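You operate a simulated robot arm through the tools that you are given. There is no shell and no other tool. Be economical: measure what you need, move in short steps, check, and stop when the job is done.

You run a simulated robot arm. Do the job below in one go: nothing can be reset, and whatever is moved stays where it is left.

Task
Fetch the yellow plug from the top of the wooden table and set it on the issue slip. Then take the rag on the top of the small table and put it away on the sheet table. Then turn the left number dial to 7. Then put the plain roll on the top of the wooden table. Then turn the middle number dial to 7. Then turn the right number dial to 7. Then take the brown tape roll and leave it on the top of the drawer bench. Then put the carton from the top of the long bench on the disc there. Do these in the order given. Set down upright: plain roll.

Only the result counts: the job must be done as asked and must still hold three seconds after the hand-in. Knocking over, shifting, dropping, spilling or breaking anything else fails it. Flat cloth is picked up by pressing the open fingertips on it (5 to 10 N) and closing them slowly along it; thin cloth reads only 2 to 8 mm in the jaws.

Robot
A 6-joint arm with a four-finger gripper on a trunk, on a base that drives. Base frame: it is fixed to the floor where the robot stands at the start and does not move with it; the origin is under the middle of the robot, x ahead of it, y to its left, z up; the surface under the hand at the start is at about z = 800. Readings come in mm, degrees, newtons and seconds.
With the tool pointing down near the work surface it reaches from about 240 to 680 mm from the robot's upright axis, wherever it stands. Its first joint turns from -166.0 to 166.0 degrees. Places, roughly: brown tape roll (10x10x3 cm) [500, -8300, 800]; carton [500, -8500, 750]; disc [500, -8750, 750]; issue slip [500, -500, 750]; left number dial [400, -2500, 900]; middle number dial [400, -3000, 900]; plain roll [500, -3000, 1250]; rag (8x6x3 cm) [700, -1700, 800]; right number dial [400, -3500, 900]; sheet table [-4500, -5300, 800]; top of the drawer bench [600, -6100, 800]; top of the wooden table [500, 100, 800]; yellow plug (4x4x4 cm) [500, -200, 800]. Payload 3.43 kg.
The TCP is the grasp point between the finger pads, 30 mm short of the fingertips. In the tool frame z runs along the fingers and y along their closing line. The gripper opens to 120 mm. The gripper's body begins 85 mm behind the TCP.
Orientation is that of the tool frame in the base frame, as a unit quaternion [x, y, z, w]. With the fingers straight down and closing along the base's y, the tool's x points along the base's -x, its y along +y and its z along -z.

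Tools
- The arm moves only by the tool send_rows. Its argument "moves" is a list of rows, each a list of 7 numbers: the turn, a rotation vector about the base's x, y, z in units of 8 degrees (1.0 is 8 degrees), then the shift along the base's x, y, z in units of 25 mm (1.0 is 25 mm), then the closure in counts, from 0 (fully open) to 255 (shut). In form: [[ax, ay, az, tx, ty, tz, claw], ...]. A call has 1 to 10 rows; each row shifts and turns the commanded pose from where the row before left it. A call with a number of a shift or a turn outside -1 to 1 is refused whole. Each row takes 0.2 s and may step no farther than 50 mm and 8.6 degrees from the row before; otherwise, or with a gripper value out of range, the whole call is refused. A pose out of reach is approached as far as the arm can. The call stops where the force on the tool passes 40 N (or 10 N more than at its start, if that is more) or the arm is blocked; 0.2 s more then pass. The fingers move at their own pace and stop on an object; they squeeze with about 24 N. The grip force told is the motor's: it shows also when the fingers shut on nothing. Time passes only in rows, and 0.2 s behind the last, so rows that do not move let the fingers close. It gives the time, the measured TCP pose, the force on the tool (base axes), the opening and the grip force at its end, in the units of the frame above (readings bear some noise), with the torque about the TCP (base axes, N m) and any sound that the robot's microphone picked up.
- Cameras (640 x 400 px; columns grow to the right, rows downward): "scene" is now at [27.6, 96, 1660.4]; the picture's right is [-0.66, -0.75, 0.00], its down [-0.67, 0.59, -0.45] and it looks along [0.34, -0.30, -0.89] (base axes); focal length 261 px, centre (320, 200). "wrist" rides on the gripper at [71, -17, -121] in the tool frame; the picture's right is [0.23, 0.97, 0.00], its down [-0.81, 0.19, -0.55] and it looks along [-0.54, 0.13, 0.83] (tool axes); focal length 275 px, centre (320, 200). There is no depth. A picture from a camera that has moved, and an enlarged one, comes with that camera's place and axes in the base frame and with its lens. The place of the scene camera against the robot may be out by one fixed shift of up to 12 mm in any direction.
- snapshot(camera): a new picture of that camera. No time passes.
- slide_trunk(by): slides the trunk up (or, below 0, down) by that many mm; the arm and the scene camera ride with it, the base frame stays. It gives what a move gives, with no picture.
- steer(legs): drives the robot by 1 to 6 legs, each [ahead, left, turn to the left] in mm, mm and degrees, along the robot's own axes; the way and the turn of a leg run together, so that a leg with both is an arc; at most 1500 mm and 180 degrees a leg. The arm and the cameras ride along, it lands a little off, and it stops where it bumps. It gives what a move gives.
- turn_head(pan, tilt): turns the head with the scene camera to pan (to the left, within 120 degrees either way) and tilt (down, from -29 to 69), counted from straight ahead of the robot. It gives what a move gives.
- zoom(camera, box): a new picture of the part [left, top, right, bottom] of that camera's present view, enlarged. No time passes.
- close_job(): hands the job in; it is judged then, once.

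Go step by step. Nothing tells you exact positions but the pictures and the camera data: compare them with the known pose of the tool, close in by small moves and look again before you grip or let go. The budget is 196 turns and 182 pictures, counting those below and the enlarged ones. Unless the task says otherwise, let go and move clear before handing in.

The tools are called after ">>>" as name(argument=value, ...) on one line, values as JSON. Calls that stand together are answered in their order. send_rows: Moves the arm, as the interface text tells. Its arguments: {"type":"object","properties":{"moves":{"type":"array"}},"required":["moves"]} The other tools are called the same way: slide_trunk (by) slides the trunk up or down; steer (legs) drives the base; turn_head (pan, tilt) turns the head that bears the scene camera; snapshot (camera) takes a picture; zoom (camera, box) takes an enlarged picture of a part of a camera's view; close_job () hands the job in.

At the start:

```text
clock: 0.0
eef_pos: [556.6, -38.8, 1051.8]
ee_rot: [-0.001, 1.0, 0.0, 0.0]
force: [0.5, 0.4, 0.4]
wrist_torque: [0.0, -0.03, 0.02]
finger_gap: 120.0
grasp_force: 0.1
trunk travel left (down, up): [-200.0, 240.0]
robot x, y, heading: [2.1, -0.8, 0.1]
head pan, tilt: [-41.7, 63.4]
```

scene: 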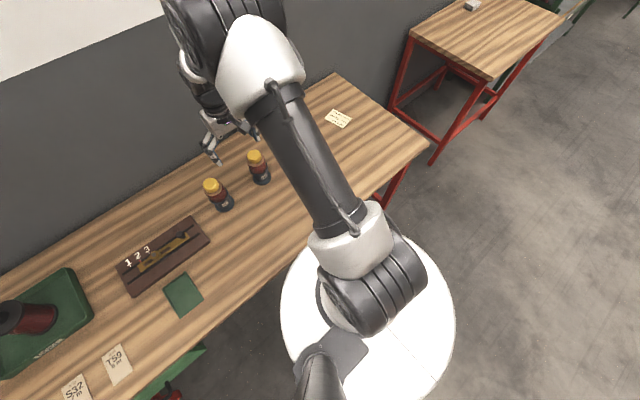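
wrist: 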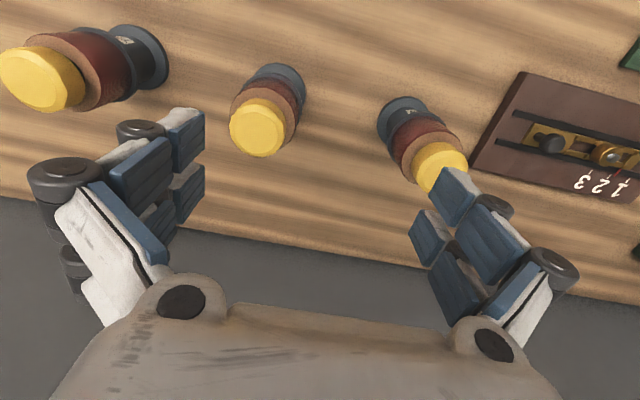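

I see several yellow-topped items on the wooden table, so I first look around to tell which is the plug.

>>> turn_head(pan=-20, tilt=45)

>>> snapshot(camera="scene")

>>> zoom(camera="wrist", box=[0, 0, 320, 200])

```text
clock: 0.8
eef_pos: [555.0, -39.6, 1051.2]
ee_rot: [0.0, 1.0, 0.0, 0.0]
force: [0.7, 0.5, 0.1]
wrist_torque: [0.01, 0.0, 0.03]
finger_gap: 119.9
grasp_force: 0.0
trunk travel left (down, up): [-200.0, 240.0]
robot x, y, heading: [-0.9, -1.8, 0.2]
head pan, tilt: [-20.0, 45.0]
```

```text
179 pictures are left
camera scene: at [57.2, 109.8, 1683.6], right [-0.34, -0.94, 0.0], down [-0.66, 0.24, -0.71], along [0.66, -0.24, -0.71], focal length 261 px, centre (320, 200)
```

scene: 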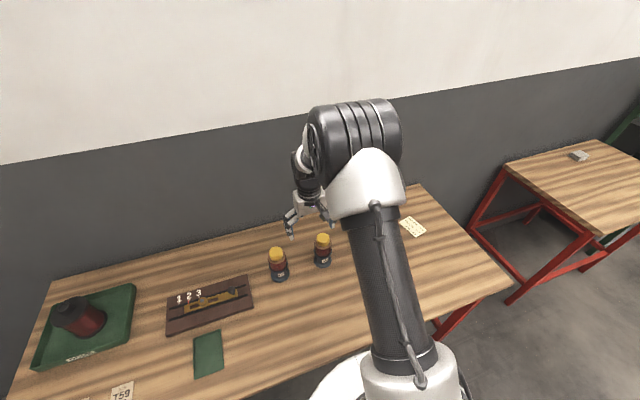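

```text
2.00 times, centred on (160, 100) of wrist
camera zoom: at [484.5, -55.7, 1172.6], right [-0.23, 0.97, 0.0], down [0.81, 0.19, 0.55], along [0.54, 0.13, -0.83], focal length 551 px, centre (640, 400)
```

zoom: 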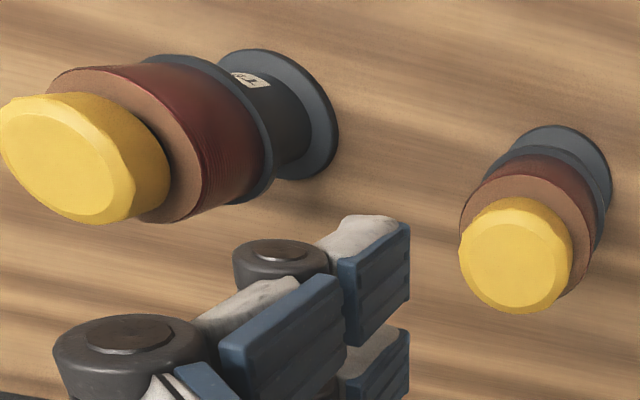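

Three stacks with yellow tops; the one at about y=-263 looks different. I move the hand up and to the right for a clear view.

>>> send_rows(moves=[[0, 0, 0, -1, -1, 1, 0], [0, 0, 0, -1, -1, 1, 0], [0, 0, 0, -1, -1, 1, 0], [0, 0, 0, -1, -1, 1, 0], [0, 0, 0, -1, -1, 0, 0], [0, 0, 0, 0, -1, 0, 0], [0, 0, 0, 0, -1, 0, 0]])

>>> snapshot(camera="wrist")

>>> snapshot(camera="scene")

```text
clock: 2.5
eef_pos: [429.7, -214.6, 1152.2]
ee_rot: [-0.001, 1.0, 0.0, 0.001]
force: [-0.4, 0.3, 0.0]
wrist_torque: [0.04, -0.01, 0.02]
finger_gap: 120.0
grasp_force: 0.0
trunk travel left (down, up): [-200.0, 240.0]
robot x, y, heading: [-1.2, 0.8, -0.1]
head pan, tilt: [-20.0, 45.0]
```

```text
177 pictures are left
camera wrist: at [358.9, -231.3, 1273.5], right [-0.23, 0.97, 0.0], down [0.81, 0.19, 0.55], along [0.54, 0.13, -0.83], focal length 275 px, centre (320, 200)
```

wrist: 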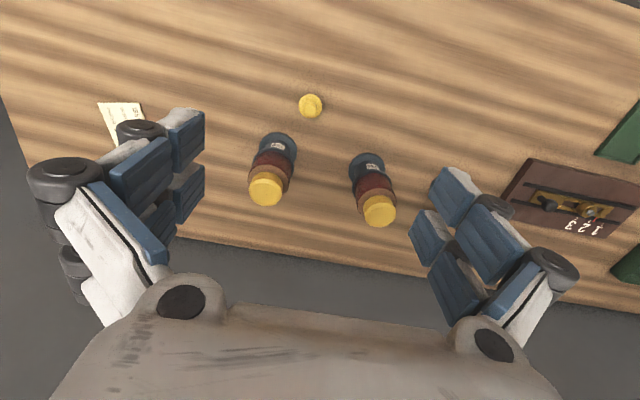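

```text
176 pictures are left
camera scene: at [57.0, 109.0, 1683.7], right [-0.34, -0.94, 0.0], down [-0.66, 0.24, -0.71], along [0.66, -0.24, -0.71], focal length 261 px, centre (320, 200)
```

scene: 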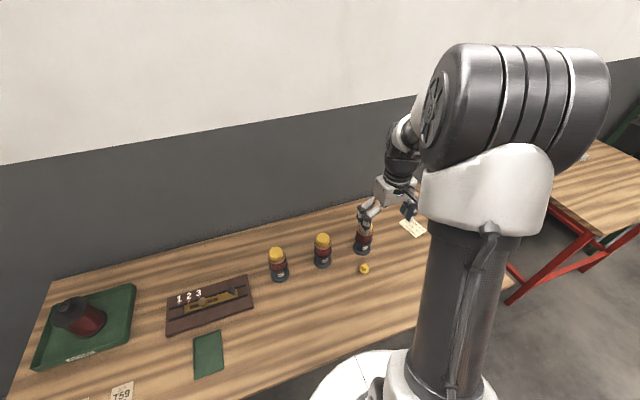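

The small yellow plug sits in front of the stacks at about [482, -218, 804]. I move over it and descend, also zooming at the slip.

>>> send_rows(moves=[[0, 0, 0, 1, -0.1, -1, 0], [0, 0, 0, 1, 0, -1, 0], [0, 0, 0, 0, 0, -1, 0], [0, 0, 0, 0, 0, -1, 0], [0, 0, 0, 0, 0, -1, 100], [0, 0, 0, 0, 0, -1, 100], [0, 0, 0, 0, 0, -1, 100], [0, 0, 0, 0, 0, -1, 100]])

>>> snapshot(camera="wrist")

>>> zoom(camera="scene", box=[240, 180, 480, 330])

```text
clock: 4.2
eef_pos: [480.0, -217.1, 949.4]
ee_rot: [0.001, 1.0, 0.001, 0.0]
force: [-0.1, -0.3, 0.1]
wrist_torque: [-0.01, 0.02, 0.01]
finger_gap: 72.9
grasp_force: 0.1
trunk travel left (down, up): [-200.0, 240.0]
robot x, y, heading: [0.8, -0.2, -0.0]
head pan, tilt: [-20.0, 45.0]
```

```text
175 pictures are left
camera wrist: at [409.8, -234.2, 1070.9], right [-0.23, 0.97, 0.0], down [0.81, 0.19, 0.55], along [0.54, 0.13, -0.83], focal length 275 px, centre (320, 200)
```

wrist: 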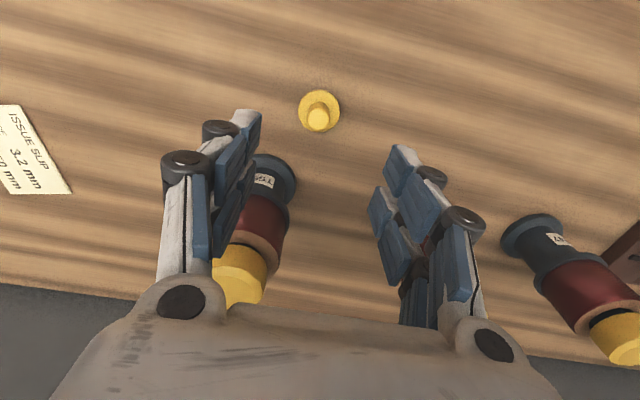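

```text
2.67 times, centred on (360, 255) of scene
camera zoom: at [57.7, 109.7, 1683.7], right [-0.34, -0.94, 0.0], down [-0.66, 0.24, -0.71], along [0.66, -0.24, -0.71], focal length 696 px, centre (213, 53)
```

zoom: 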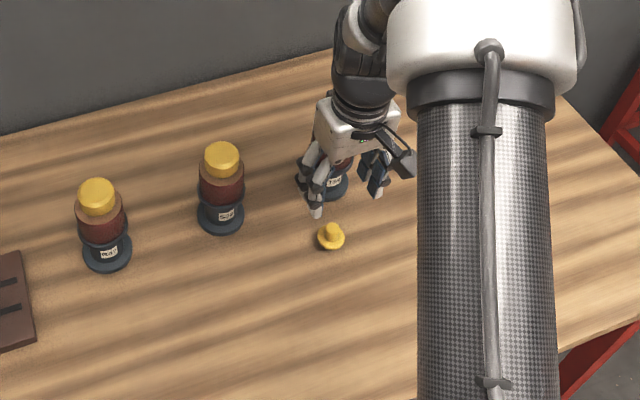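

The slip reads "ISSUE SLIP", and the plug is a flange with a knob at about [482, -218]. I descend towards it.

>>> send_rows(moves=[[0, 0, 0, 0.08, 0, -1, 100], [0, 0, 0, 0, 0, -1, 100], [0, 0, 0, 0, 0, -1, 100], [0, 0, 0, 0, 0, -0.8, 100], [0, 0, 0, 0, 0, 0, 100]])

>>> snapshot(camera="wrist")

>>> zoom(camera="scene", box=[320, 210, 416, 270])

```text
clock: 5.5
eef_pos: [482.1, -216.9, 855.1]
ee_rot: [0.0, 1.0, 0.0, 0.001]
force: [0.7, -0.1, -0.5]
wrist_torque: [-0.02, -0.02, -0.01]
finger_gap: 73.1
grasp_force: 0.0
trunk travel left (down, up): [-200.0, 240.0]
robot x, y, heading: [2.9, -0.6, 0.2]
head pan, tilt: [-20.0, 45.0]
```

```text
173 pictures are left
camera wrist: at [411.4, -233.8, 977.0], right [-0.23, 0.97, 0.0], down [0.81, 0.19, 0.55], along [0.54, 0.13, -0.83], focal length 275 px, centre (320, 200)
```

wrist: 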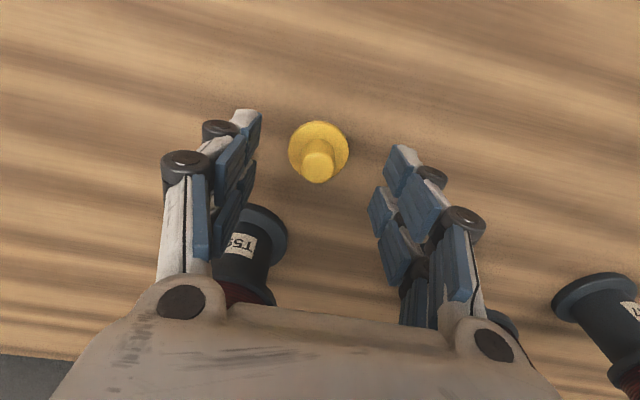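

```text
6.67 times, centred on (368, 240) of scene
camera zoom: at [57.1, 109.9, 1683.7], right [-0.34, -0.94, 0.0], down [-0.66, 0.24, -0.71], along [0.66, -0.24, -0.71], focal length 1741 px, centre (0, -67)
```

zoom: 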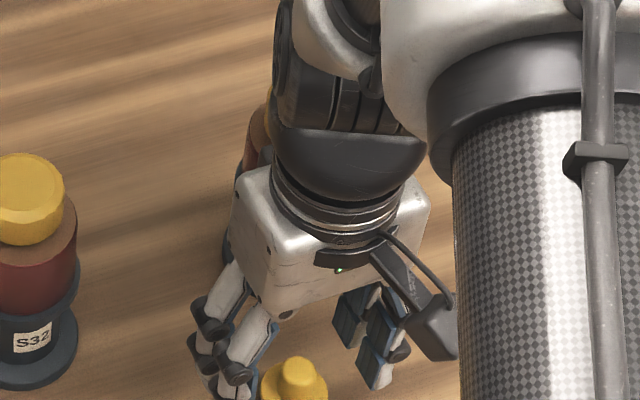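

Plug knob top is at about z=832 with the table near 792. I lower so the tips straddle the knob and close.

>>> send_rows(moves=[[0, 0, 0, 0, -0.03, -0.7, 100], [0, 0, 0, 0, 0, 0, 255], [0, 0, 0, 0, 0, 0, 255], [0, 0, 0, 0, 0, 0, 255], [0, 0, 0, 0, 0, 0, 255], [0, 0, 0, 0, 0, 0, 255]])

>>> snapshot(camera="wrist")

```text
clock: 6.8
eef_pos: [483.7, -216.3, 836.9]
ee_rot: [0.001, 1.0, 0.0, -0.001]
force: [0.1, 0.1, 0.6]
wrist_torque: [0.0, 0.01, 0.01]
finger_gap: 35.3
grasp_force: 23.9
trunk travel left (down, up): [-200.0, 240.0]
robot x, y, heading: [-2.6, -1.2, 0.0]
head pan, tilt: [-20.0, 45.0]
```

```text
171 pictures are left
camera wrist: at [411.5, -234.3, 959.8], right [-0.23, 0.97, 0.0], down [0.81, 0.19, 0.55], along [0.54, 0.13, -0.83], focal length 275 px, centre (320, 200)
```

wrist: 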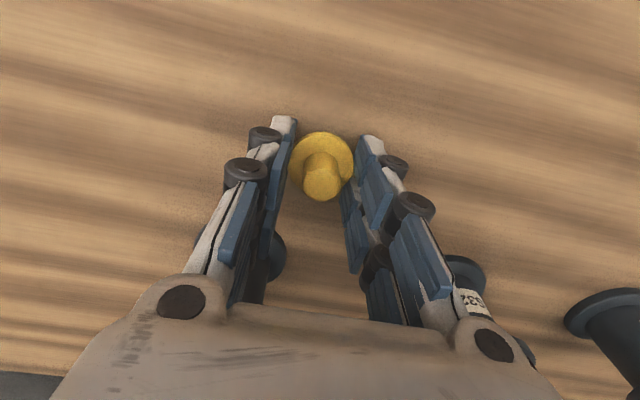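

It holds the flange rim with only the tips, so I reopen, go 8 mm lower and regrip before lifting a little.

>>> send_rows(moves=[[0, 0, 0, 0, 0, 0, 120], [0, 0, 0, 0, 0, 0, 120], [0, 0, 0, -0.04, -0.04, -0.32, 120], [0, 0, 0, 0, 0, 0, 255], [0, 0, 0, 0, 0, 0, 255], [0, 0, 0, 0, 0, 0, 255], [0, 0, 0, 0, 0, 0, 255], [0, 0, 0, 0, 0, 0.5, 255], [0, 0, 0, 0, 0, 0.5, 255]])

>>> snapshot(camera="wrist")

```text
clock: 8.8
eef_pos: [481.8, -216.9, 856.0]
ee_rot: [0.0, 1.0, 0.0, 0.0]
force: [-0.1, -0.4, -0.4]
wrist_torque: [0.0, 0.0, 0.01]
finger_gap: 35.1
grasp_force: 24.2
trunk travel left (down, up): [-200.0, 240.0]
robot x, y, heading: [-1.0, 0.7, -0.1]
head pan, tilt: [-20.0, 45.0]
```

```text
170 pictures are left
camera wrist: at [410.4, -234.6, 977.1], right [-0.23, 0.97, 0.0], down [0.81, 0.19, 0.55], along [0.54, 0.13, -0.83], focal length 275 px, centre (320, 200)
```

wrist: 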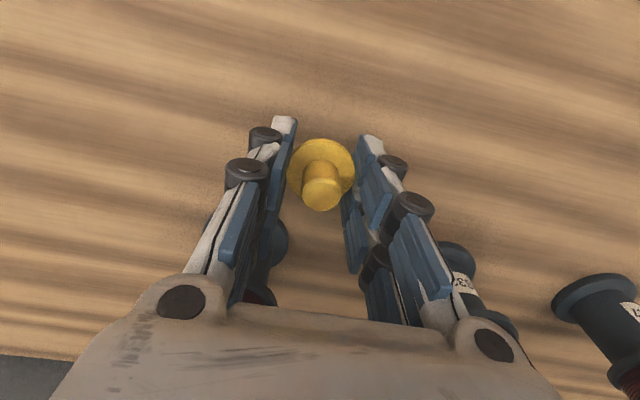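

The plug is held. I lift it and drive to the right so the issue slip (about [593, -515]) comes in reach.

>>> send_rows(moves=[[0, 0, 0, 0, 0, 1, 255], [0, 0, 0, 0, 0, 1, 255], [0, 0, 0, 0, 0, 1, 255], [0, 0, 0, 0, 0, 1, 255], [0, 0, 0, -1, 0, 1, 255], [0, 0, 0, -1, 0, 1, 255], [0, 0, 0, 0, 0, 1, 255]])

>>> steer(legs=[[0, -330, 0]])

>>> snapshot(camera="wrist")

>>> snapshot(camera="scene")

```text
clock: 10.4
eef_pos: [431.1, -217.3, 1028.8]
ee_rot: [0.0, 1.0, 0.0, 0.0]
force: [0.0, 0.3, -0.3]
wrist_torque: [-0.02, -0.02, -0.01]
finger_gap: 34.5
grasp_force: 23.8
trunk travel left (down, up): [-200.0, 240.0]
robot x, y, heading: [0.6, 1.2, 0.1]
head pan, tilt: [-20.0, 45.0]
```

```text
clock: 12.6
eef_pos: [431.7, -548.2, 1028.2]
ee_rot: [0.001, 1.0, 0.0, 0.0]
force: [-0.2, 0.3, 0.3]
wrist_torque: [0.04, -0.03, 0.01]
finger_gap: 34.4
grasp_force: 23.6
trunk travel left (down, up): [-200.0, 240.0]
robot x, y, heading: [-1.1, -328.8, 0.0]
head pan, tilt: [-20.0, 45.0]
```

```text
169 pictures are left
camera wrist: at [359.6, -565.2, 1151.0], right [-0.23, 0.97, 0.0], down [0.81, 0.19, 0.55], along [0.54, 0.13, -0.83], focal length 275 px, centre (320, 200)
```

wrist: 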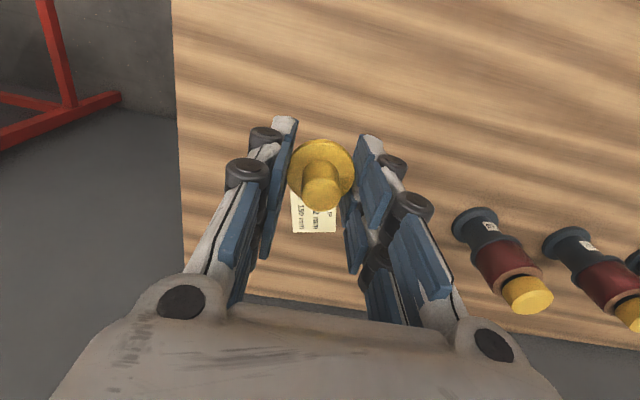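

```text
168 pictures are left
camera scene: at [57.1, -220.5, 1683.8], right [-0.34, -0.94, 0.0], down [-0.66, 0.24, -0.71], along [0.66, -0.24, -0.71], focal length 261 px, centre (320, 200)
```

scene: 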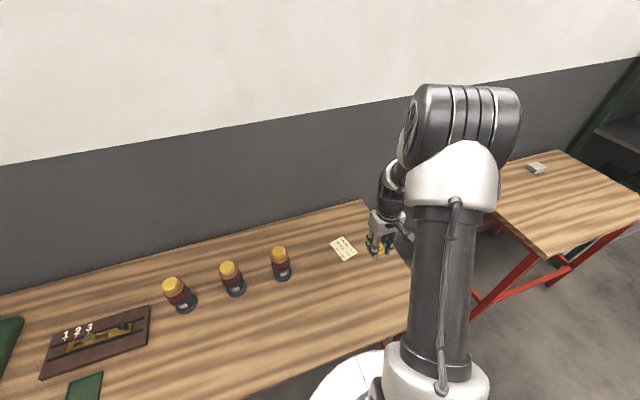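

The slip's centre works out at about [598, -522]. I move over it and start lowering.

>>> send_rows(moves=[[0, 0, 0, 1, 0.26, 0, 255], [0, 0, 0, 1, 0.26, 0, 255], [0, 0, 0, 1, 0.26, -1, 255], [0, 0, 0, 1, 0.26, -1, 255], [0, 0, 0, 1, 0, -1, 255], [0, 0, 0, 1, 0, -1, 255], [0, 0, 0, 0.64, 0, 0, 255], [0, 0, 0, 0, 0, 0, 255]])

>>> snapshot(camera="wrist")

>>> zoom(camera="scene", box=[280, 190, 440, 290])

```text
clock: 14.4
eef_pos: [598.0, -522.3, 930.2]
ee_rot: [0.002, 1.0, 0.0, 0.001]
force: [-0.2, -0.3, -0.4]
wrist_torque: [0.01, 0.02, 0.0]
finger_gap: 34.6
grasp_force: 24.0
trunk travel left (down, up): [-200.0, 240.0]
robot x, y, heading: [-4.2, -326.2, 0.1]
head pan, tilt: [-20.0, 45.0]
```

```text
167 pictures are left
camera wrist: at [525.8, -539.2, 1051.1], right [-0.23, 0.97, 0.0], down [0.81, 0.19, 0.55], along [0.54, 0.13, -0.83], focal length 275 px, centre (320, 200)
```

wrist: 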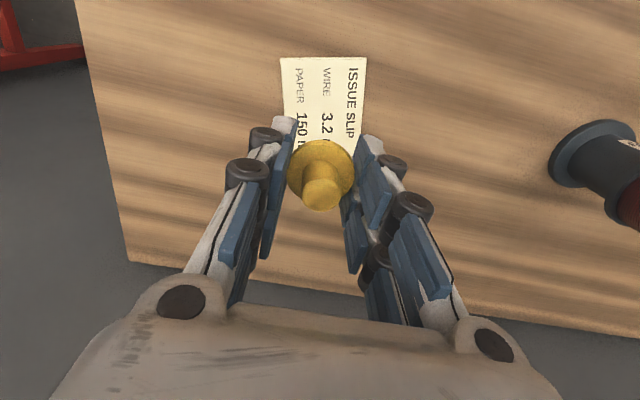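

```text
4.00 times, centred on (360, 240) of scene
camera zoom: at [57.1, -219.6, 1683.7], right [-0.34, -0.94, 0.0], down [-0.66, 0.24, -0.71], along [0.66, -0.24, -0.71], focal length 1044 px, centre (160, 40)
```

zoom: 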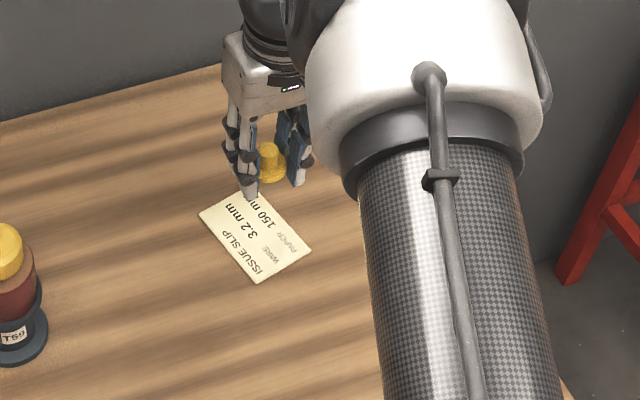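

The slip centre comes out at about [603, -518]; I lower the plug there.

>>> send_rows(moves=[[0, 0, 0, 0.2, 0.12, -1, 255], [0, 0, 0, 0, 0, -1, 255], [0, 0, 0, 0, 0, -1, 255], [0, 0, 0, 0, 0, -0.6, 255], [0, 0, 0, 0, 0, -0.16, 255], [0, 0, 0, 0, 0, -0.16, 255], [0, 0, 0, 0, 0, 0, 255]])

>>> snapshot(camera="wrist")

```text
clock: 16.0
eef_pos: [601.7, -517.7, 832.7]
ee_rot: [0.001, 1.0, 0.0, 0.001]
force: [-1.3, 0.4, 8.3]
wrist_torque: [0.03, 0.05, 0.01]
finger_gap: 34.3
grasp_force: 24.1
trunk travel left (down, up): [-200.0, 240.0]
robot x, y, heading: [-2.1, -330.5, -0.2]
head pan, tilt: [-20.0, 45.0]
```

```text
165 pictures are left
camera wrist: at [530.3, -535.8, 954.2], right [-0.23, 0.97, 0.0], down [0.81, 0.19, 0.55], along [0.54, 0.13, -0.83], focal length 275 px, centre (320, 200)
```

wrist: 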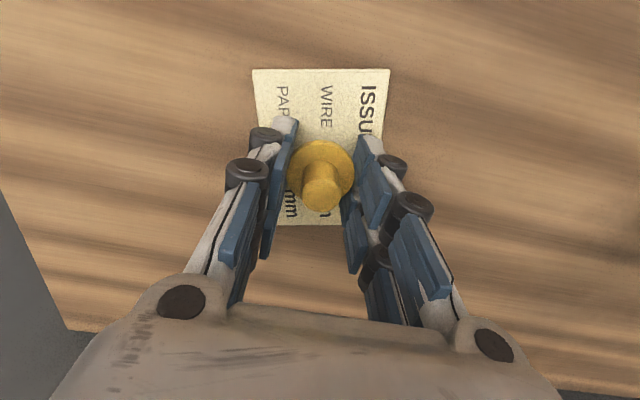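

The plug is down on the slip with 8 N contact. I open slowly and lift clear.

>>> send_rows(moves=[[0, 0, 0, 0, 0, 0, 150], [0, 0, 0, 0, 0, 0, 100], [0, 0, 0, 0, 0, 0, 100], [0, 0, 0, 0, 0, 1, 100], [0, 0, 0, 0, 0, 1, 100], [0, 0, 0, 0, 0, 1, 100], [0, 0, 0, 0, 0, 1, 0], [0, 0, 0, -1, 0, 1, 0], [0, 0, 0, -1, 0, 1, 0], [0, 0, 0, -1, 0, 1, 0]])

>>> turn_head(pan=-60, tilt=35)

>>> snapshot(camera="wrist")

>>> snapshot(camera="scene")

```text
clock: 18.2
eef_pos: [526.5, -518.1, 1007.7]
ee_rot: [0.001, 1.0, 0.0, 0.0]
force: [0.0, 0.2, 0.2]
wrist_torque: [0.01, -0.03, 0.02]
finger_gap: 120.1
grasp_force: 0.0
trunk travel left (down, up): [-200.0, 240.0]
robot x, y, heading: [-0.2, -329.7, -0.1]
head pan, tilt: [-20.0, 45.0]
```

```text
clock: 19.3
eef_pos: [528.6, -517.6, 1005.8]
ee_rot: [0.0, 1.0, 0.0, 0.0]
force: [0.0, 0.1, -0.8]
wrist_torque: [-0.01, -0.01, 0.0]
finger_gap: 120.1
grasp_force: 0.0
trunk travel left (down, up): [-200.0, 240.0]
robot x, y, heading: [-1.9, -331.6, -0.2]
head pan, tilt: [-60.0, 35.0]
```

```text
164 pictures are left
camera wrist: at [456.6, -535.3, 1128.4], right [-0.23, 0.97, 0.0], down [0.81, 0.19, 0.55], along [0.54, 0.13, -0.83], focal length 275 px, centre (320, 200)
```

wrist: 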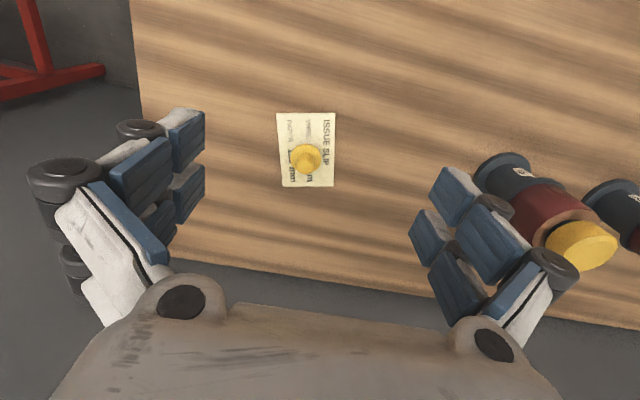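

```text
163 pictures are left
camera scene: at [24.7, -267.9, 1698.5], right [-0.87, -0.5, 0.0], down [-0.29, 0.5, -0.82], along [0.41, -0.71, -0.57], focal length 261 px, centre (320, 200)
```

scene: 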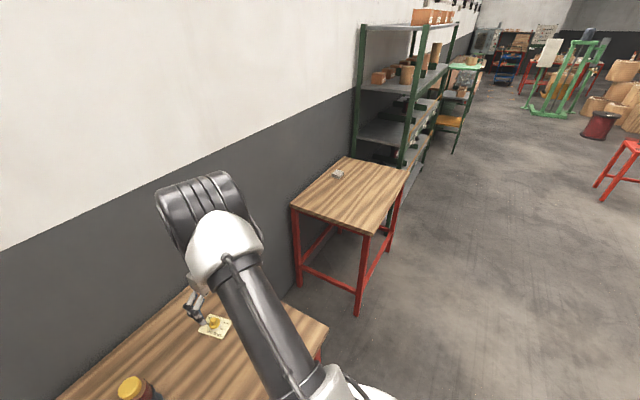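

The plug stands on the slip. The rag is at about [722, -1731] on the small table; I centre the arm and drive there.

>>> send_rows(moves=[[0, 0, 0, 0, 1, 1, 0], [0, 0, 0, 0, 1, 1, 0], [0, 0, 0, 0, 1, 1, 0], [0, 0, 0, 0, 1, 1, 0], [0, 0, 0, 0, 1, 0, 0], [0, 0, 0, 0, 1, 0, 0], [0, 0, 0, 0, 1, 0, 0]])

>>> steer(legs=[[0, -1400, 0]])

>>> turn_head(pan=-15, tilt=50)

>>> snapshot(camera="scene")

>>> snapshot(camera="wrist")

```text
clock: 20.9
eef_pos: [527.5, -343.3, 1107.8]
ee_rot: [0.001, 1.0, 0.0, -0.001]
force: [-0.6, 0.4, -0.6]
wrist_torque: [-0.04, -0.01, -0.02]
finger_gap: 119.9
grasp_force: 0.0
trunk travel left (down, up): [-200.0, 240.0]
robot x, y, heading: [-2.6, -328.7, 0.1]
head pan, tilt: [-60.0, 35.0]
```

```text
clock: 27.9
eef_pos: [521.2, -1758.8, 1106.3]
ee_rot: [0.003, 1.0, 0.0, 0.0]
force: [-0.5, 0.2, 0.5]
wrist_torque: [0.02, 0.02, -0.01]
finger_gap: 120.1
grasp_force: 0.0
trunk travel left (down, up): [-200.0, 240.0]
robot x, y, heading: [-7.2, -1737.9, -0.5]
head pan, tilt: [-60.0, 35.0]
```

```text
clock: 29.1
eef_pos: [521.7, -1758.8, 1107.4]
ee_rot: [0.004, 1.0, -0.001, 0.0]
force: [-0.1, 0.3, -0.4]
wrist_torque: [0.0, 0.0, 0.01]
finger_gap: 119.9
grasp_force: 0.1
trunk travel left (down, up): [-200.0, 240.0]
robot x, y, heading: [-5.9, -1744.8, -0.4]
head pan, tilt: [-15.0, 50.0]
```

```text
162 pictures are left
camera scene: at [49.5, -1624.2, 1676.8], right [-0.27, -0.96, 0.0], down [-0.74, 0.2, -0.64], along [0.62, -0.17, -0.77], focal length 261 px, centre (320, 200)
```

scene: 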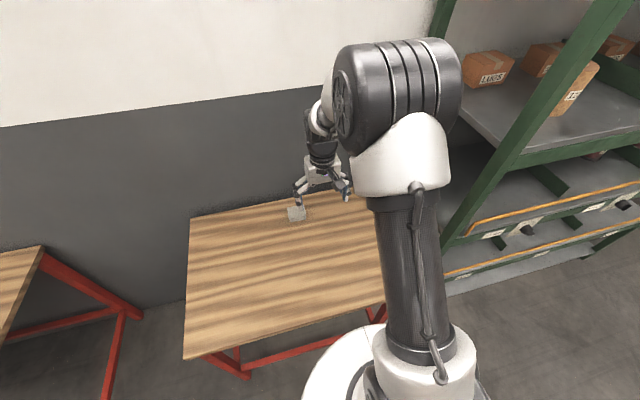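

```text
161 pictures are left
camera wrist: at [450.5, -1775.2, 1229.0], right [-0.22, 0.97, 0.0], down [0.81, 0.19, 0.55], along [0.54, 0.12, -0.83], focal length 275 px, centre (320, 200)
```

wrist: 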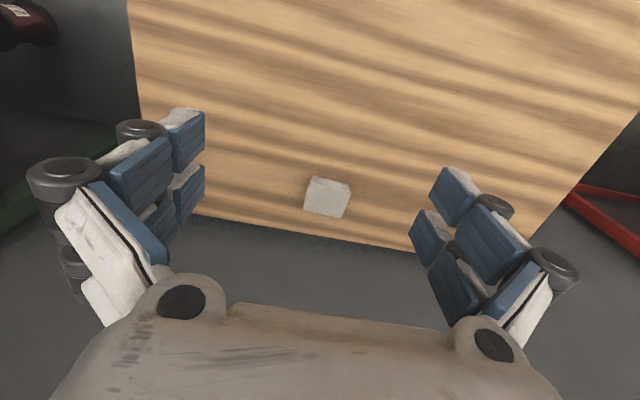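

The rag is at about [714, -1704]. I drive 100 mm forward and 30 mm left to bring it within reach.

>>> steer(legs=[[100, 30, 0]])

>>> send_rows(moves=[[0, 0, 0, 1, 0.4, -1, 0], [0, 0, 0, 1, 0.4, -1, 0], [0, 0, 0, 0.6, 0, -1, 0], [0, 0, 0, 0, 0, -1, 0], [0, 0, 0, 0, 0, 0, 0]])

>>> snapshot(camera="wrist")

```text
clock: 30.2
eef_pos: [622.9, -1728.7, 1106.8]
ee_rot: [0.003, 1.0, 0.0, -0.001]
force: [0.1, 0.4, 0.0]
wrist_torque: [-0.02, 0.03, 0.04]
finger_gap: 119.6
grasp_force: 0.1
trunk travel left (down, up): [-200.0, 240.0]
robot x, y, heading: [94.2, -1711.1, -0.4]
head pan, tilt: [-15.0, 50.0]
```

```text
clock: 31.4
eef_pos: [686.9, -1709.3, 1006.9]
ee_rot: [0.002, 1.0, 0.0, 0.0]
force: [0.6, 0.4, 0.4]
wrist_torque: [0.02, 0.01, 0.0]
finger_gap: 120.2
grasp_force: 0.2
trunk travel left (down, up): [-200.0, 240.0]
robot x, y, heading: [94.6, -1708.7, -0.3]
head pan, tilt: [-15.0, 50.0]
```

```text
160 pictures are left
camera wrist: at [615.6, -1725.9, 1129.1], right [-0.22, 0.97, 0.0], down [0.81, 0.19, 0.55], along [0.54, 0.12, -0.83], focal length 275 px, centre (320, 200)
```

wrist: 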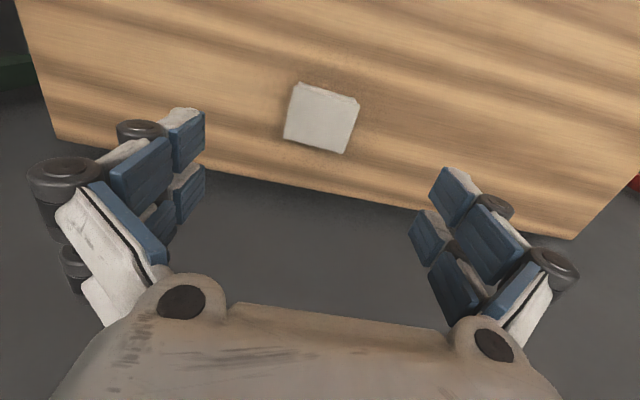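

The folded rag pad spans x 679–745, y -1740…-1667, squared to the gripper. I move over it and descend around it.

>>> send_rows(moves=[[0, 0, 0, 1, 0.2, -1, 0], [0, 0, 0, 0, 0, -1, 0], [0, 0, 0, 0, 0, -1, 0], [0, 0, 0, 0, 0, -1, 0], [0, 0, 0, 0, 0, -1, 0], [0, 0, 0, 0, 0, 0, 0]])

>>> snapshot(camera="wrist")

```text
clock: 32.8
eef_pos: [712.0, -1703.5, 882.7]
ee_rot: [0.002, 1.0, 0.0, 0.0]
force: [0.6, 0.5, 0.8]
wrist_torque: [-0.01, 0.03, 0.0]
finger_gap: 119.9
grasp_force: 0.0
trunk travel left (down, up): [-200.0, 240.0]
robot x, y, heading: [92.7, -1714.2, -0.3]
head pan, tilt: [-15.0, 50.0]
```

```text
159 pictures are left
camera wrist: at [640.3, -1721.0, 1004.3], right [-0.22, 0.97, 0.0], down [0.81, 0.19, 0.55], along [0.54, 0.12, -0.83], focal length 275 px, centre (320, 200)
```

wrist: 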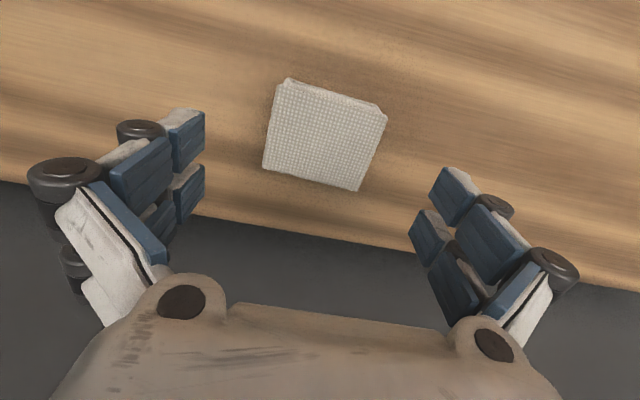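

The rag is centred between the fingers; I go down and close on it.

>>> send_rows(moves=[[0, 0, 0, 0, 0, -1, 0], [0, 0, 0, 0, 0, -0.8, 0], [0, 0, 0, 0, 0, -0.2, 0], [0, 0, 0, 0, 0, 0, 0]])

>>> snapshot(camera="wrist")

```text
clock: 33.8
eef_pos: [710.6, -1702.8, 832.2]
ee_rot: [0.003, 1.0, 0.0, 0.0]
force: [-0.7, 0.1, 0.8]
wrist_torque: [0.01, 0.04, 0.02]
finger_gap: 119.9
grasp_force: 0.0
trunk travel left (down, up): [-200.0, 240.0]
robot x, y, heading: [91.4, -1711.7, -0.3]
head pan, tilt: [-15.0, 50.0]
```

```text
158 pictures are left
camera wrist: at [640.3, -1720.8, 953.9], right [-0.22, 0.97, 0.0], down [0.81, 0.19, 0.55], along [0.54, 0.12, -0.83], focal length 275 px, centre (320, 200)
```

wrist: 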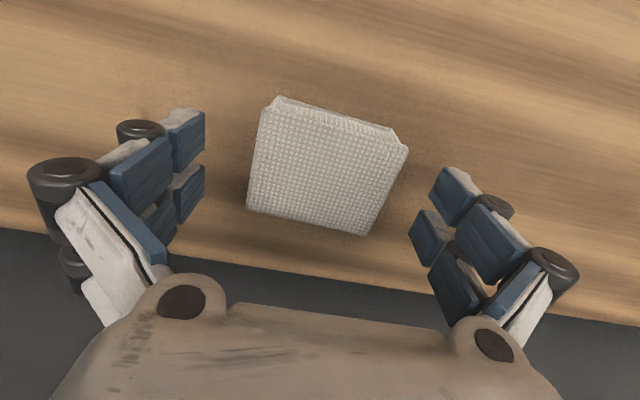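

>>> send_rows(moves=[[0, 0, 0, 0, 0, -0.2, 0], [0, 0, 0, 0, 0, 0, 100], [0, 0, 0, 0, 0, 0, 150], [0, 0, 0, 0, 0, 0, 200], [0, 0, 0, 0, 0, 0, 255], [0, 0, 0, 0, 0, 0, 255], [0, 0, 0, 0, 0, 0, 255], [0, 0, 0, 0, 0, 0.5, 255], [0, 0, 0, 0, 0, 0.5, 255], [0, 0, 0, 0, 0, 0.5, 255]])

>>> snapshot(camera="wrist")

```text
clock: 36.0
eef_pos: [710.8, -1703.1, 864.8]
ee_rot: [0.003, 1.0, 0.0, 0.0]
force: [0.1, 0.2, -0.6]
wrist_torque: [0.01, -0.03, -0.02]
finger_gap: 74.1
grasp_force: 24.5
trunk travel left (down, up): [-200.0, 240.0]
robot x, y, heading: [91.3, -1713.6, -0.2]
head pan, tilt: [-15.0, 50.0]
```

```text
157 pictures are left
camera wrist: at [639.8, -1720.2, 986.8], right [-0.22, 0.97, 0.0], down [0.81, 0.19, 0.55], along [0.54, 0.12, -0.83], focal length 275 px, centre (320, 200)
```

wrist: 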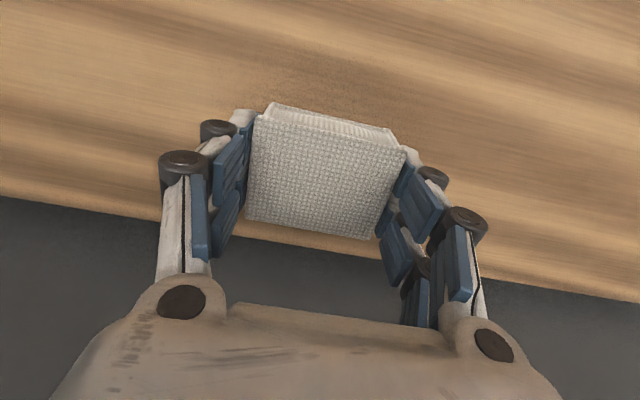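

The rag is held as a block (74 mm). I lift, tuck the arm, back away and look toward the sheet table.

>>> send_rows(moves=[[0, 0, 0, 0, 0, 1, 255], [0, 0, 0, 0, 0, 1, 255], [0, 0, 0, 0, 0, 1, 255], [0, 0, 0, 0, 0, 1, 255], [0, 0, 0, -1, 0, 1, 255], [0, 0, 0, -1, 0, 1, 255], [0, 0, 0, -1, 0, 1, 255], [0, 0, 0, -1, 0, 1, 255], [0, 0, 0, -1, 0, 0, 255], [0, 0, 0, -1, 0, 0, 255]])

>>> steer(legs=[[-600, 0, 0]])

>>> turn_head(pan=-110, tilt=20)

>>> snapshot(camera="scene")

>>> turn_head(pan=-50, tilt=20)

>>> snapshot(camera="scene")

```text
clock: 38.2
eef_pos: [560.5, -1703.8, 1064.8]
ee_rot: [0.003, 1.0, 0.0, 0.0]
force: [-0.5, -0.7, 0.3]
wrist_torque: [0.01, -0.01, 0.01]
finger_gap: 74.1
grasp_force: 24.1
trunk travel left (down, up): [-200.0, 240.0]
robot x, y, heading: [94.1, -1714.2, -0.2]
head pan, tilt: [-15.0, 50.0]
```

```text
clock: 41.6
eef_pos: [-37.8, -1700.4, 1063.9]
ee_rot: [0.003, 1.0, 0.001, 0.001]
force: [-0.3, -0.2, 0.1]
wrist_torque: [-0.02, -0.02, -0.02]
finger_gap: 74.3
grasp_force: 24.2
trunk travel left (down, up): [-200.0, 240.0]
robot x, y, heading: [-508.1, -1708.9, -0.5]
head pan, tilt: [-15.0, 50.0]
```

```text
clock: 43.3
eef_pos: [-37.1, -1701.0, 1064.4]
ee_rot: [0.003, 1.0, 0.0, 0.0]
force: [-0.3, -0.3, -0.7]
wrist_torque: [-0.01, 0.03, 0.0]
finger_gap: 73.9
grasp_force: 24.1
trunk travel left (down, up): [-200.0, 240.0]
robot x, y, heading: [-504.8, -1708.7, -0.1]
head pan, tilt: [-110.0, 20.0]
```

```text
156 pictures are left
camera scene: at [-556.2, -1658.2, 1722.3], right [-0.94, 0.35, 0.0], down [0.12, 0.32, -0.94], along [-0.33, -0.88, -0.34], focal length 261 px, centre (320, 200)
```

scene: 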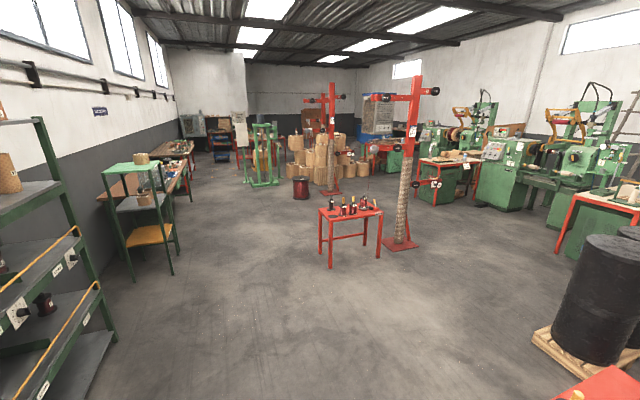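

```text
clock: 44.6
eef_pos: [-36.9, -1701.1, 1064.1]
ee_rot: [0.003, 1.0, 0.0, 0.001]
force: [0.1, -0.3, -0.1]
wrist_torque: [-0.03, -0.02, -0.05]
finger_gap: 73.9
grasp_force: 24.1
trunk travel left (down, up): [-200.0, 240.0]
robot x, y, heading: [-505.6, -1709.0, -0.6]
head pan, tilt: [-50.0, 20.0]
```

```text
155 pictures are left
camera scene: at [-464.5, -1642.7, 1722.4], right [-0.77, -0.64, 0.0], down [-0.22, 0.26, -0.94], along [0.6, -0.72, -0.34], focal length 261 px, centre (320, 200)
```

scene: 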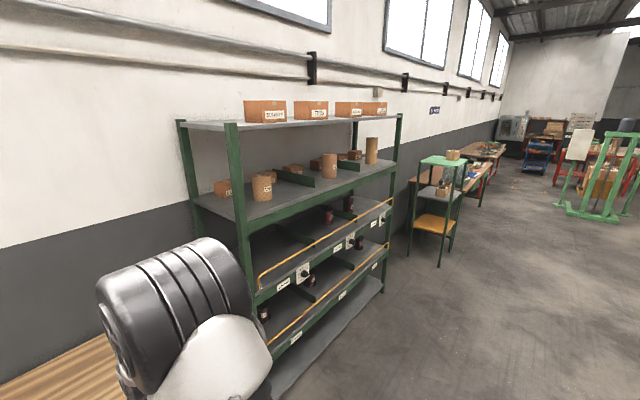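

I see the shelf with dials and, far off near column 450, a red-legged table that should be the sheet table. I zoom on it to plan the path.

>>> turn_head(pan=-120, tilt=15)

>>> snapshot(camera="scene")

>>> zoom(camera="scene", box=[280, 120, 600, 320])

```text
clock: 46.0
eef_pos: [-39.0, -1700.7, 1064.2]
ee_rot: [0.004, 1.0, 0.0, 0.0]
force: [0.9, -1.0, 0.1]
wrist_torque: [-0.01, 0.01, 0.0]
finger_gap: 74.1
grasp_force: 24.1
trunk travel left (down, up): [-200.0, 240.0]
robot x, y, heading: [-507.3, -1707.5, -0.5]
head pan, tilt: [-120.0, 15.0]
```

```text
154 pictures are left
camera scene: at [-571.0, -1651.5, 1730.5], right [-0.86, 0.51, 0.0], down [0.13, 0.22, -0.97], along [-0.49, -0.83, -0.26], focal length 261 px, centre (320, 200)
```

scene: 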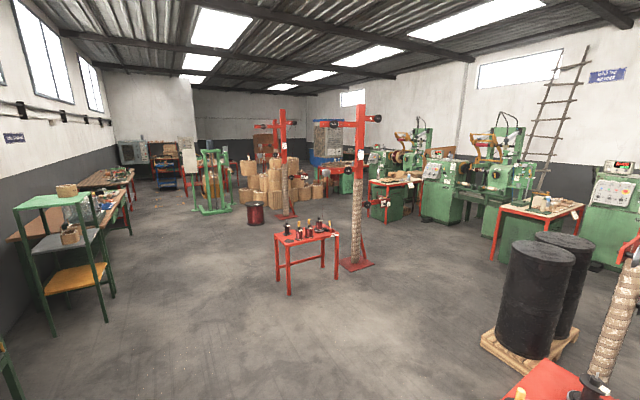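

```text
2.00 times, centred on (440, 220) of scene
camera zoom: at [-571.0, -1651.5, 1730.5], right [-0.86, 0.51, 0.0], down [0.13, 0.22, -0.97], along [-0.49, -0.83, -0.26], focal length 522 px, centre (80, 160)
```

zoom: 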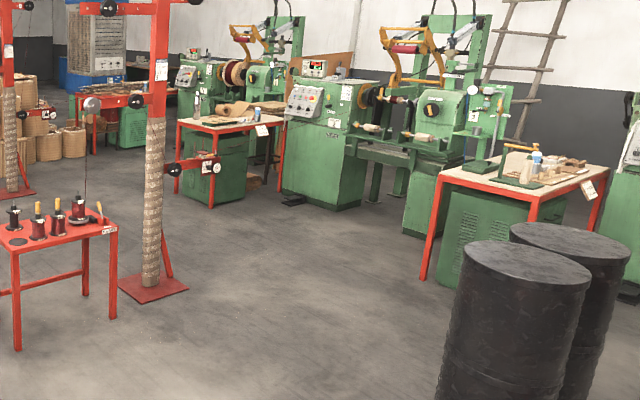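

The sheet table is at about x -3785…-4800, y -4830 and on; I'll take the open lane on the near side: along y first, then toward -x. First leg set.

>>> steer(legs=[[0, 0, -90], [1500, 0, 0], [1500, 0, 0], [400, 0, 0]])

>>> turn_head(pan=-90, tilt=15)

>>> snapshot(camera="scene")

```text
clock: 66.5
eef_pos: [-538.9, -5601.1, 1063.5]
ee_rot: [0.712, 0.702, 0.0, 0.0]
force: [1.3, -0.6, -0.9]
wrist_torque: [0.05, -0.02, -0.02]
finger_gap: 74.4
grasp_force: 23.6
trunk travel left (down, up): [-200.0, 240.0]
robot x, y, heading: [-543.9, -5134.0, -90.9]
head pan, tilt: [-120.0, 15.0]
```

```text
clock: 67.5
eef_pos: [-539.9, -5601.3, 1064.5]
ee_rot: [0.712, 0.702, 0.001, 0.0]
force: [-0.1, -0.1, -0.5]
wrist_torque: [-0.02, -0.01, 0.0]
finger_gap: 74.2
grasp_force: 23.9
trunk travel left (down, up): [-200.0, 240.0]
robot x, y, heading: [-544.0, -5132.3, -90.6]
head pan, tilt: [-90.0, 15.0]
```

```text
152 pictures are left
camera scene: at [-496.1, -5115.7, 1730.5], right [0.02, 1.0, 0.0], down [0.26, 0.0, -0.97], along [-0.97, 0.02, -0.26], focal length 261 px, centre (320, 200)
```

scene: 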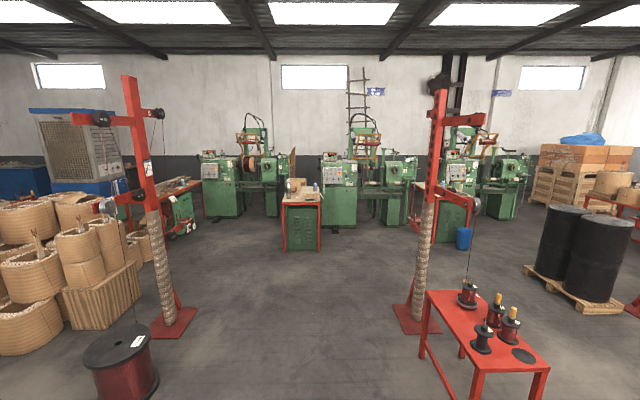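

The lane is clear, and the sheet table is dead ahead at y about -5285 with its front near x=-4030. I turn and drive up.

>>> steer(legs=[[0, 0, -89.2], [1500, 75, 0], [1350, 75, 0]])

>>> turn_head(pan=0, tilt=35)

>>> snapshot(camera="scene")

```text
refused: leg 2 is longer than a leg can be; nothing moved
```

```text
clock: 69.1
eef_pos: [-539.5, -5599.9, 1064.5]
ee_rot: [0.712, 0.702, -0.001, 0.001]
force: [-0.2, 0.2, -0.6]
wrist_torque: [-0.04, 0.02, -0.01]
finger_gap: 74.0
grasp_force: 24.6
trunk travel left (down, up): [-200.0, 240.0]
robot x, y, heading: [-543.2, -5137.2, -90.7]
head pan, tilt: [0.0, 35.0]
```

```text
151 pictures are left
camera scene: at [-404.1, -5205.2, 1698.5], right [-1.0, 0.02, 0.0], down [0.01, 0.57, -0.82], along [-0.01, -0.82, -0.57], focal length 261 px, centre (320, 200)
```

scene: 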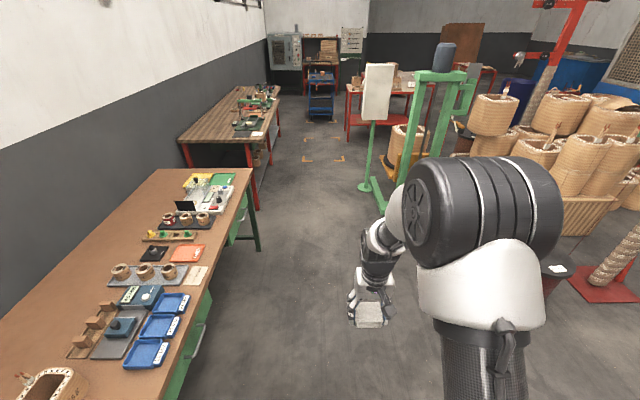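

>>> steer(legs=[[0, 0, -89.2], [1450, 75, 0], [1400, 75, 0]])

>>> snapshot(camera="scene")

```text
clock: 86.8
eef_pos: [-3876.4, -5307.5, 1063.4]
ee_rot: [1.0, 0.007, 0.0, 0.0]
force: [-0.4, -0.4, -0.8]
wrist_torque: [0.02, 0.0, 0.0]
finger_gap: 74.2
grasp_force: 23.6
trunk travel left (down, up): [-200.0, 240.0]
robot x, y, heading: [-3404.5, -5288.9, -179.2]
head pan, tilt: [0.0, 35.0]
```

```text
150 pictures are left
camera scene: at [-3473.2, -5432.8, 1698.5], right [-0.01, 1.0, 0.0], down [0.57, 0.01, -0.82], along [-0.82, -0.01, -0.57], focal length 261 px, centre (320, 200)
```

scene: 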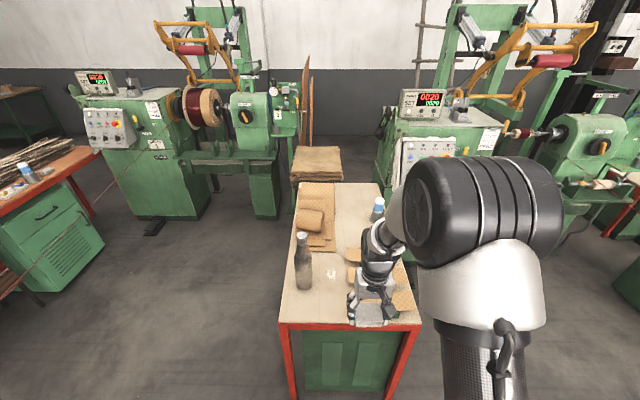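

I'm at the sheet table; the wrist camera should show which area is free.

>>> snapshot(camera="wrist")

>>> zoom(camera="scene", box=[260, 150, 450, 350])

```text
149 pictures are left
camera wrist: at [-3804.4, -5290.0, 1185.9], right [0.24, -0.97, 0.0], down [-0.81, -0.2, 0.55], along [-0.54, -0.13, -0.83], focal length 275 px, centre (320, 200)
```

wrist: 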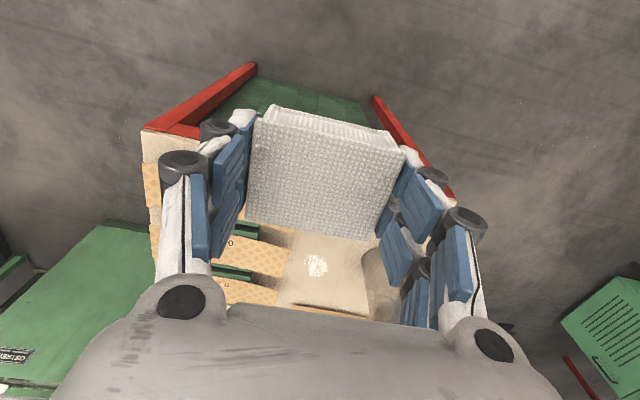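

```text
2.00 times, centred on (355, 250) of scene
camera zoom: at [-3473.2, -5432.8, 1698.5], right [-0.01, 1.0, 0.0], down [0.57, 0.01, -0.82], along [-0.82, -0.01, -0.57], focal length 522 px, centre (250, 100)
```

zoom: 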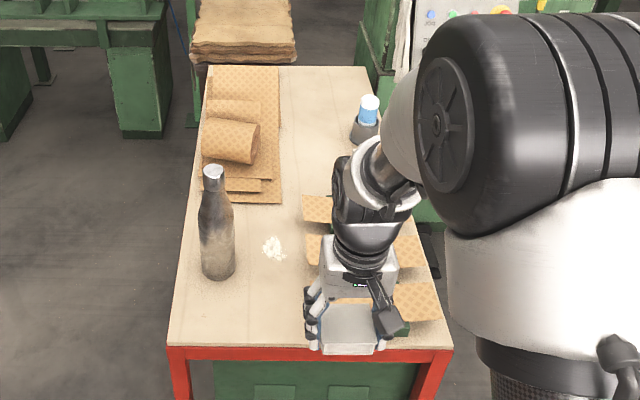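

A free patch lies between the bottle (about [-4158, -5506]) and the sheets, near [-4048, -5405]. I drive a little closer and move the rag over it.

>>> steer(legs=[[120, 60, 0]])

>>> send_rows(moves=[[0, 0, 0, -1, -0.7, 0, 255], [0, 0, 0, -1, -0.7, 0, 255], [0, 0, 0, 0, 0, -1, 255], [0, 0, 0, 0, 0, -1, 255], [0, 0, 0, 0, 0, 0, 255]])

>>> snapshot(camera="wrist")

>>> snapshot(camera="scene")

```text
clock: 88.1
eef_pos: [-3995.5, -5368.2, 1064.4]
ee_rot: [1.0, 0.007, 0.0, -0.001]
force: [-0.5, -1.3, -0.7]
wrist_torque: [0.01, 0.02, -0.04]
finger_gap: 74.2
grasp_force: 24.2
trunk travel left (down, up): [-200.0, 240.0]
robot x, y, heading: [-3529.3, -5351.3, -179.3]
head pan, tilt: [0.0, 35.0]
```

```text
clock: 89.3
eef_pos: [-4045.0, -5402.0, 1014.5]
ee_rot: [1.0, 0.008, 0.0, 0.0]
force: [-0.5, 0.0, -0.7]
wrist_torque: [0.02, 0.0, 0.0]
finger_gap: 74.4
grasp_force: 24.1
trunk travel left (down, up): [-200.0, 240.0]
robot x, y, heading: [-3524.4, -5350.1, -179.3]
head pan, tilt: [0.0, 35.0]
```

```text
147 pictures are left
camera wrist: at [-3973.3, -5386.0, 1136.5], right [0.24, -0.97, 0.0], down [-0.81, -0.2, 0.55], along [-0.54, -0.13, -0.83], focal length 275 px, centre (320, 200)
```

wrist: 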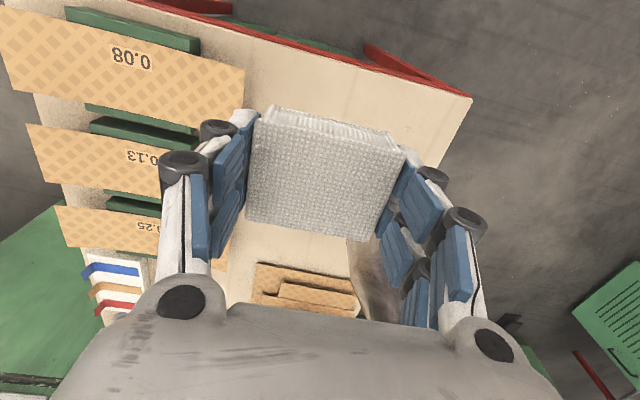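

```text
146 pictures are left
camera scene: at [-3591.8, -5494.1, 1698.6], right [-0.01, 1.0, 0.0], down [0.57, 0.01, -0.82], along [-0.82, -0.01, -0.57], focal length 261 px, centre (320, 200)
```

scene: 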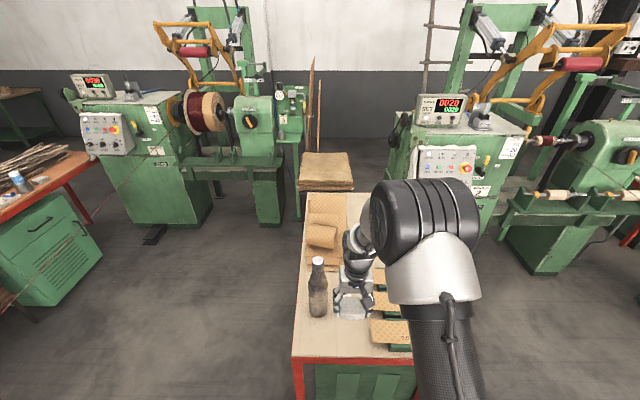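

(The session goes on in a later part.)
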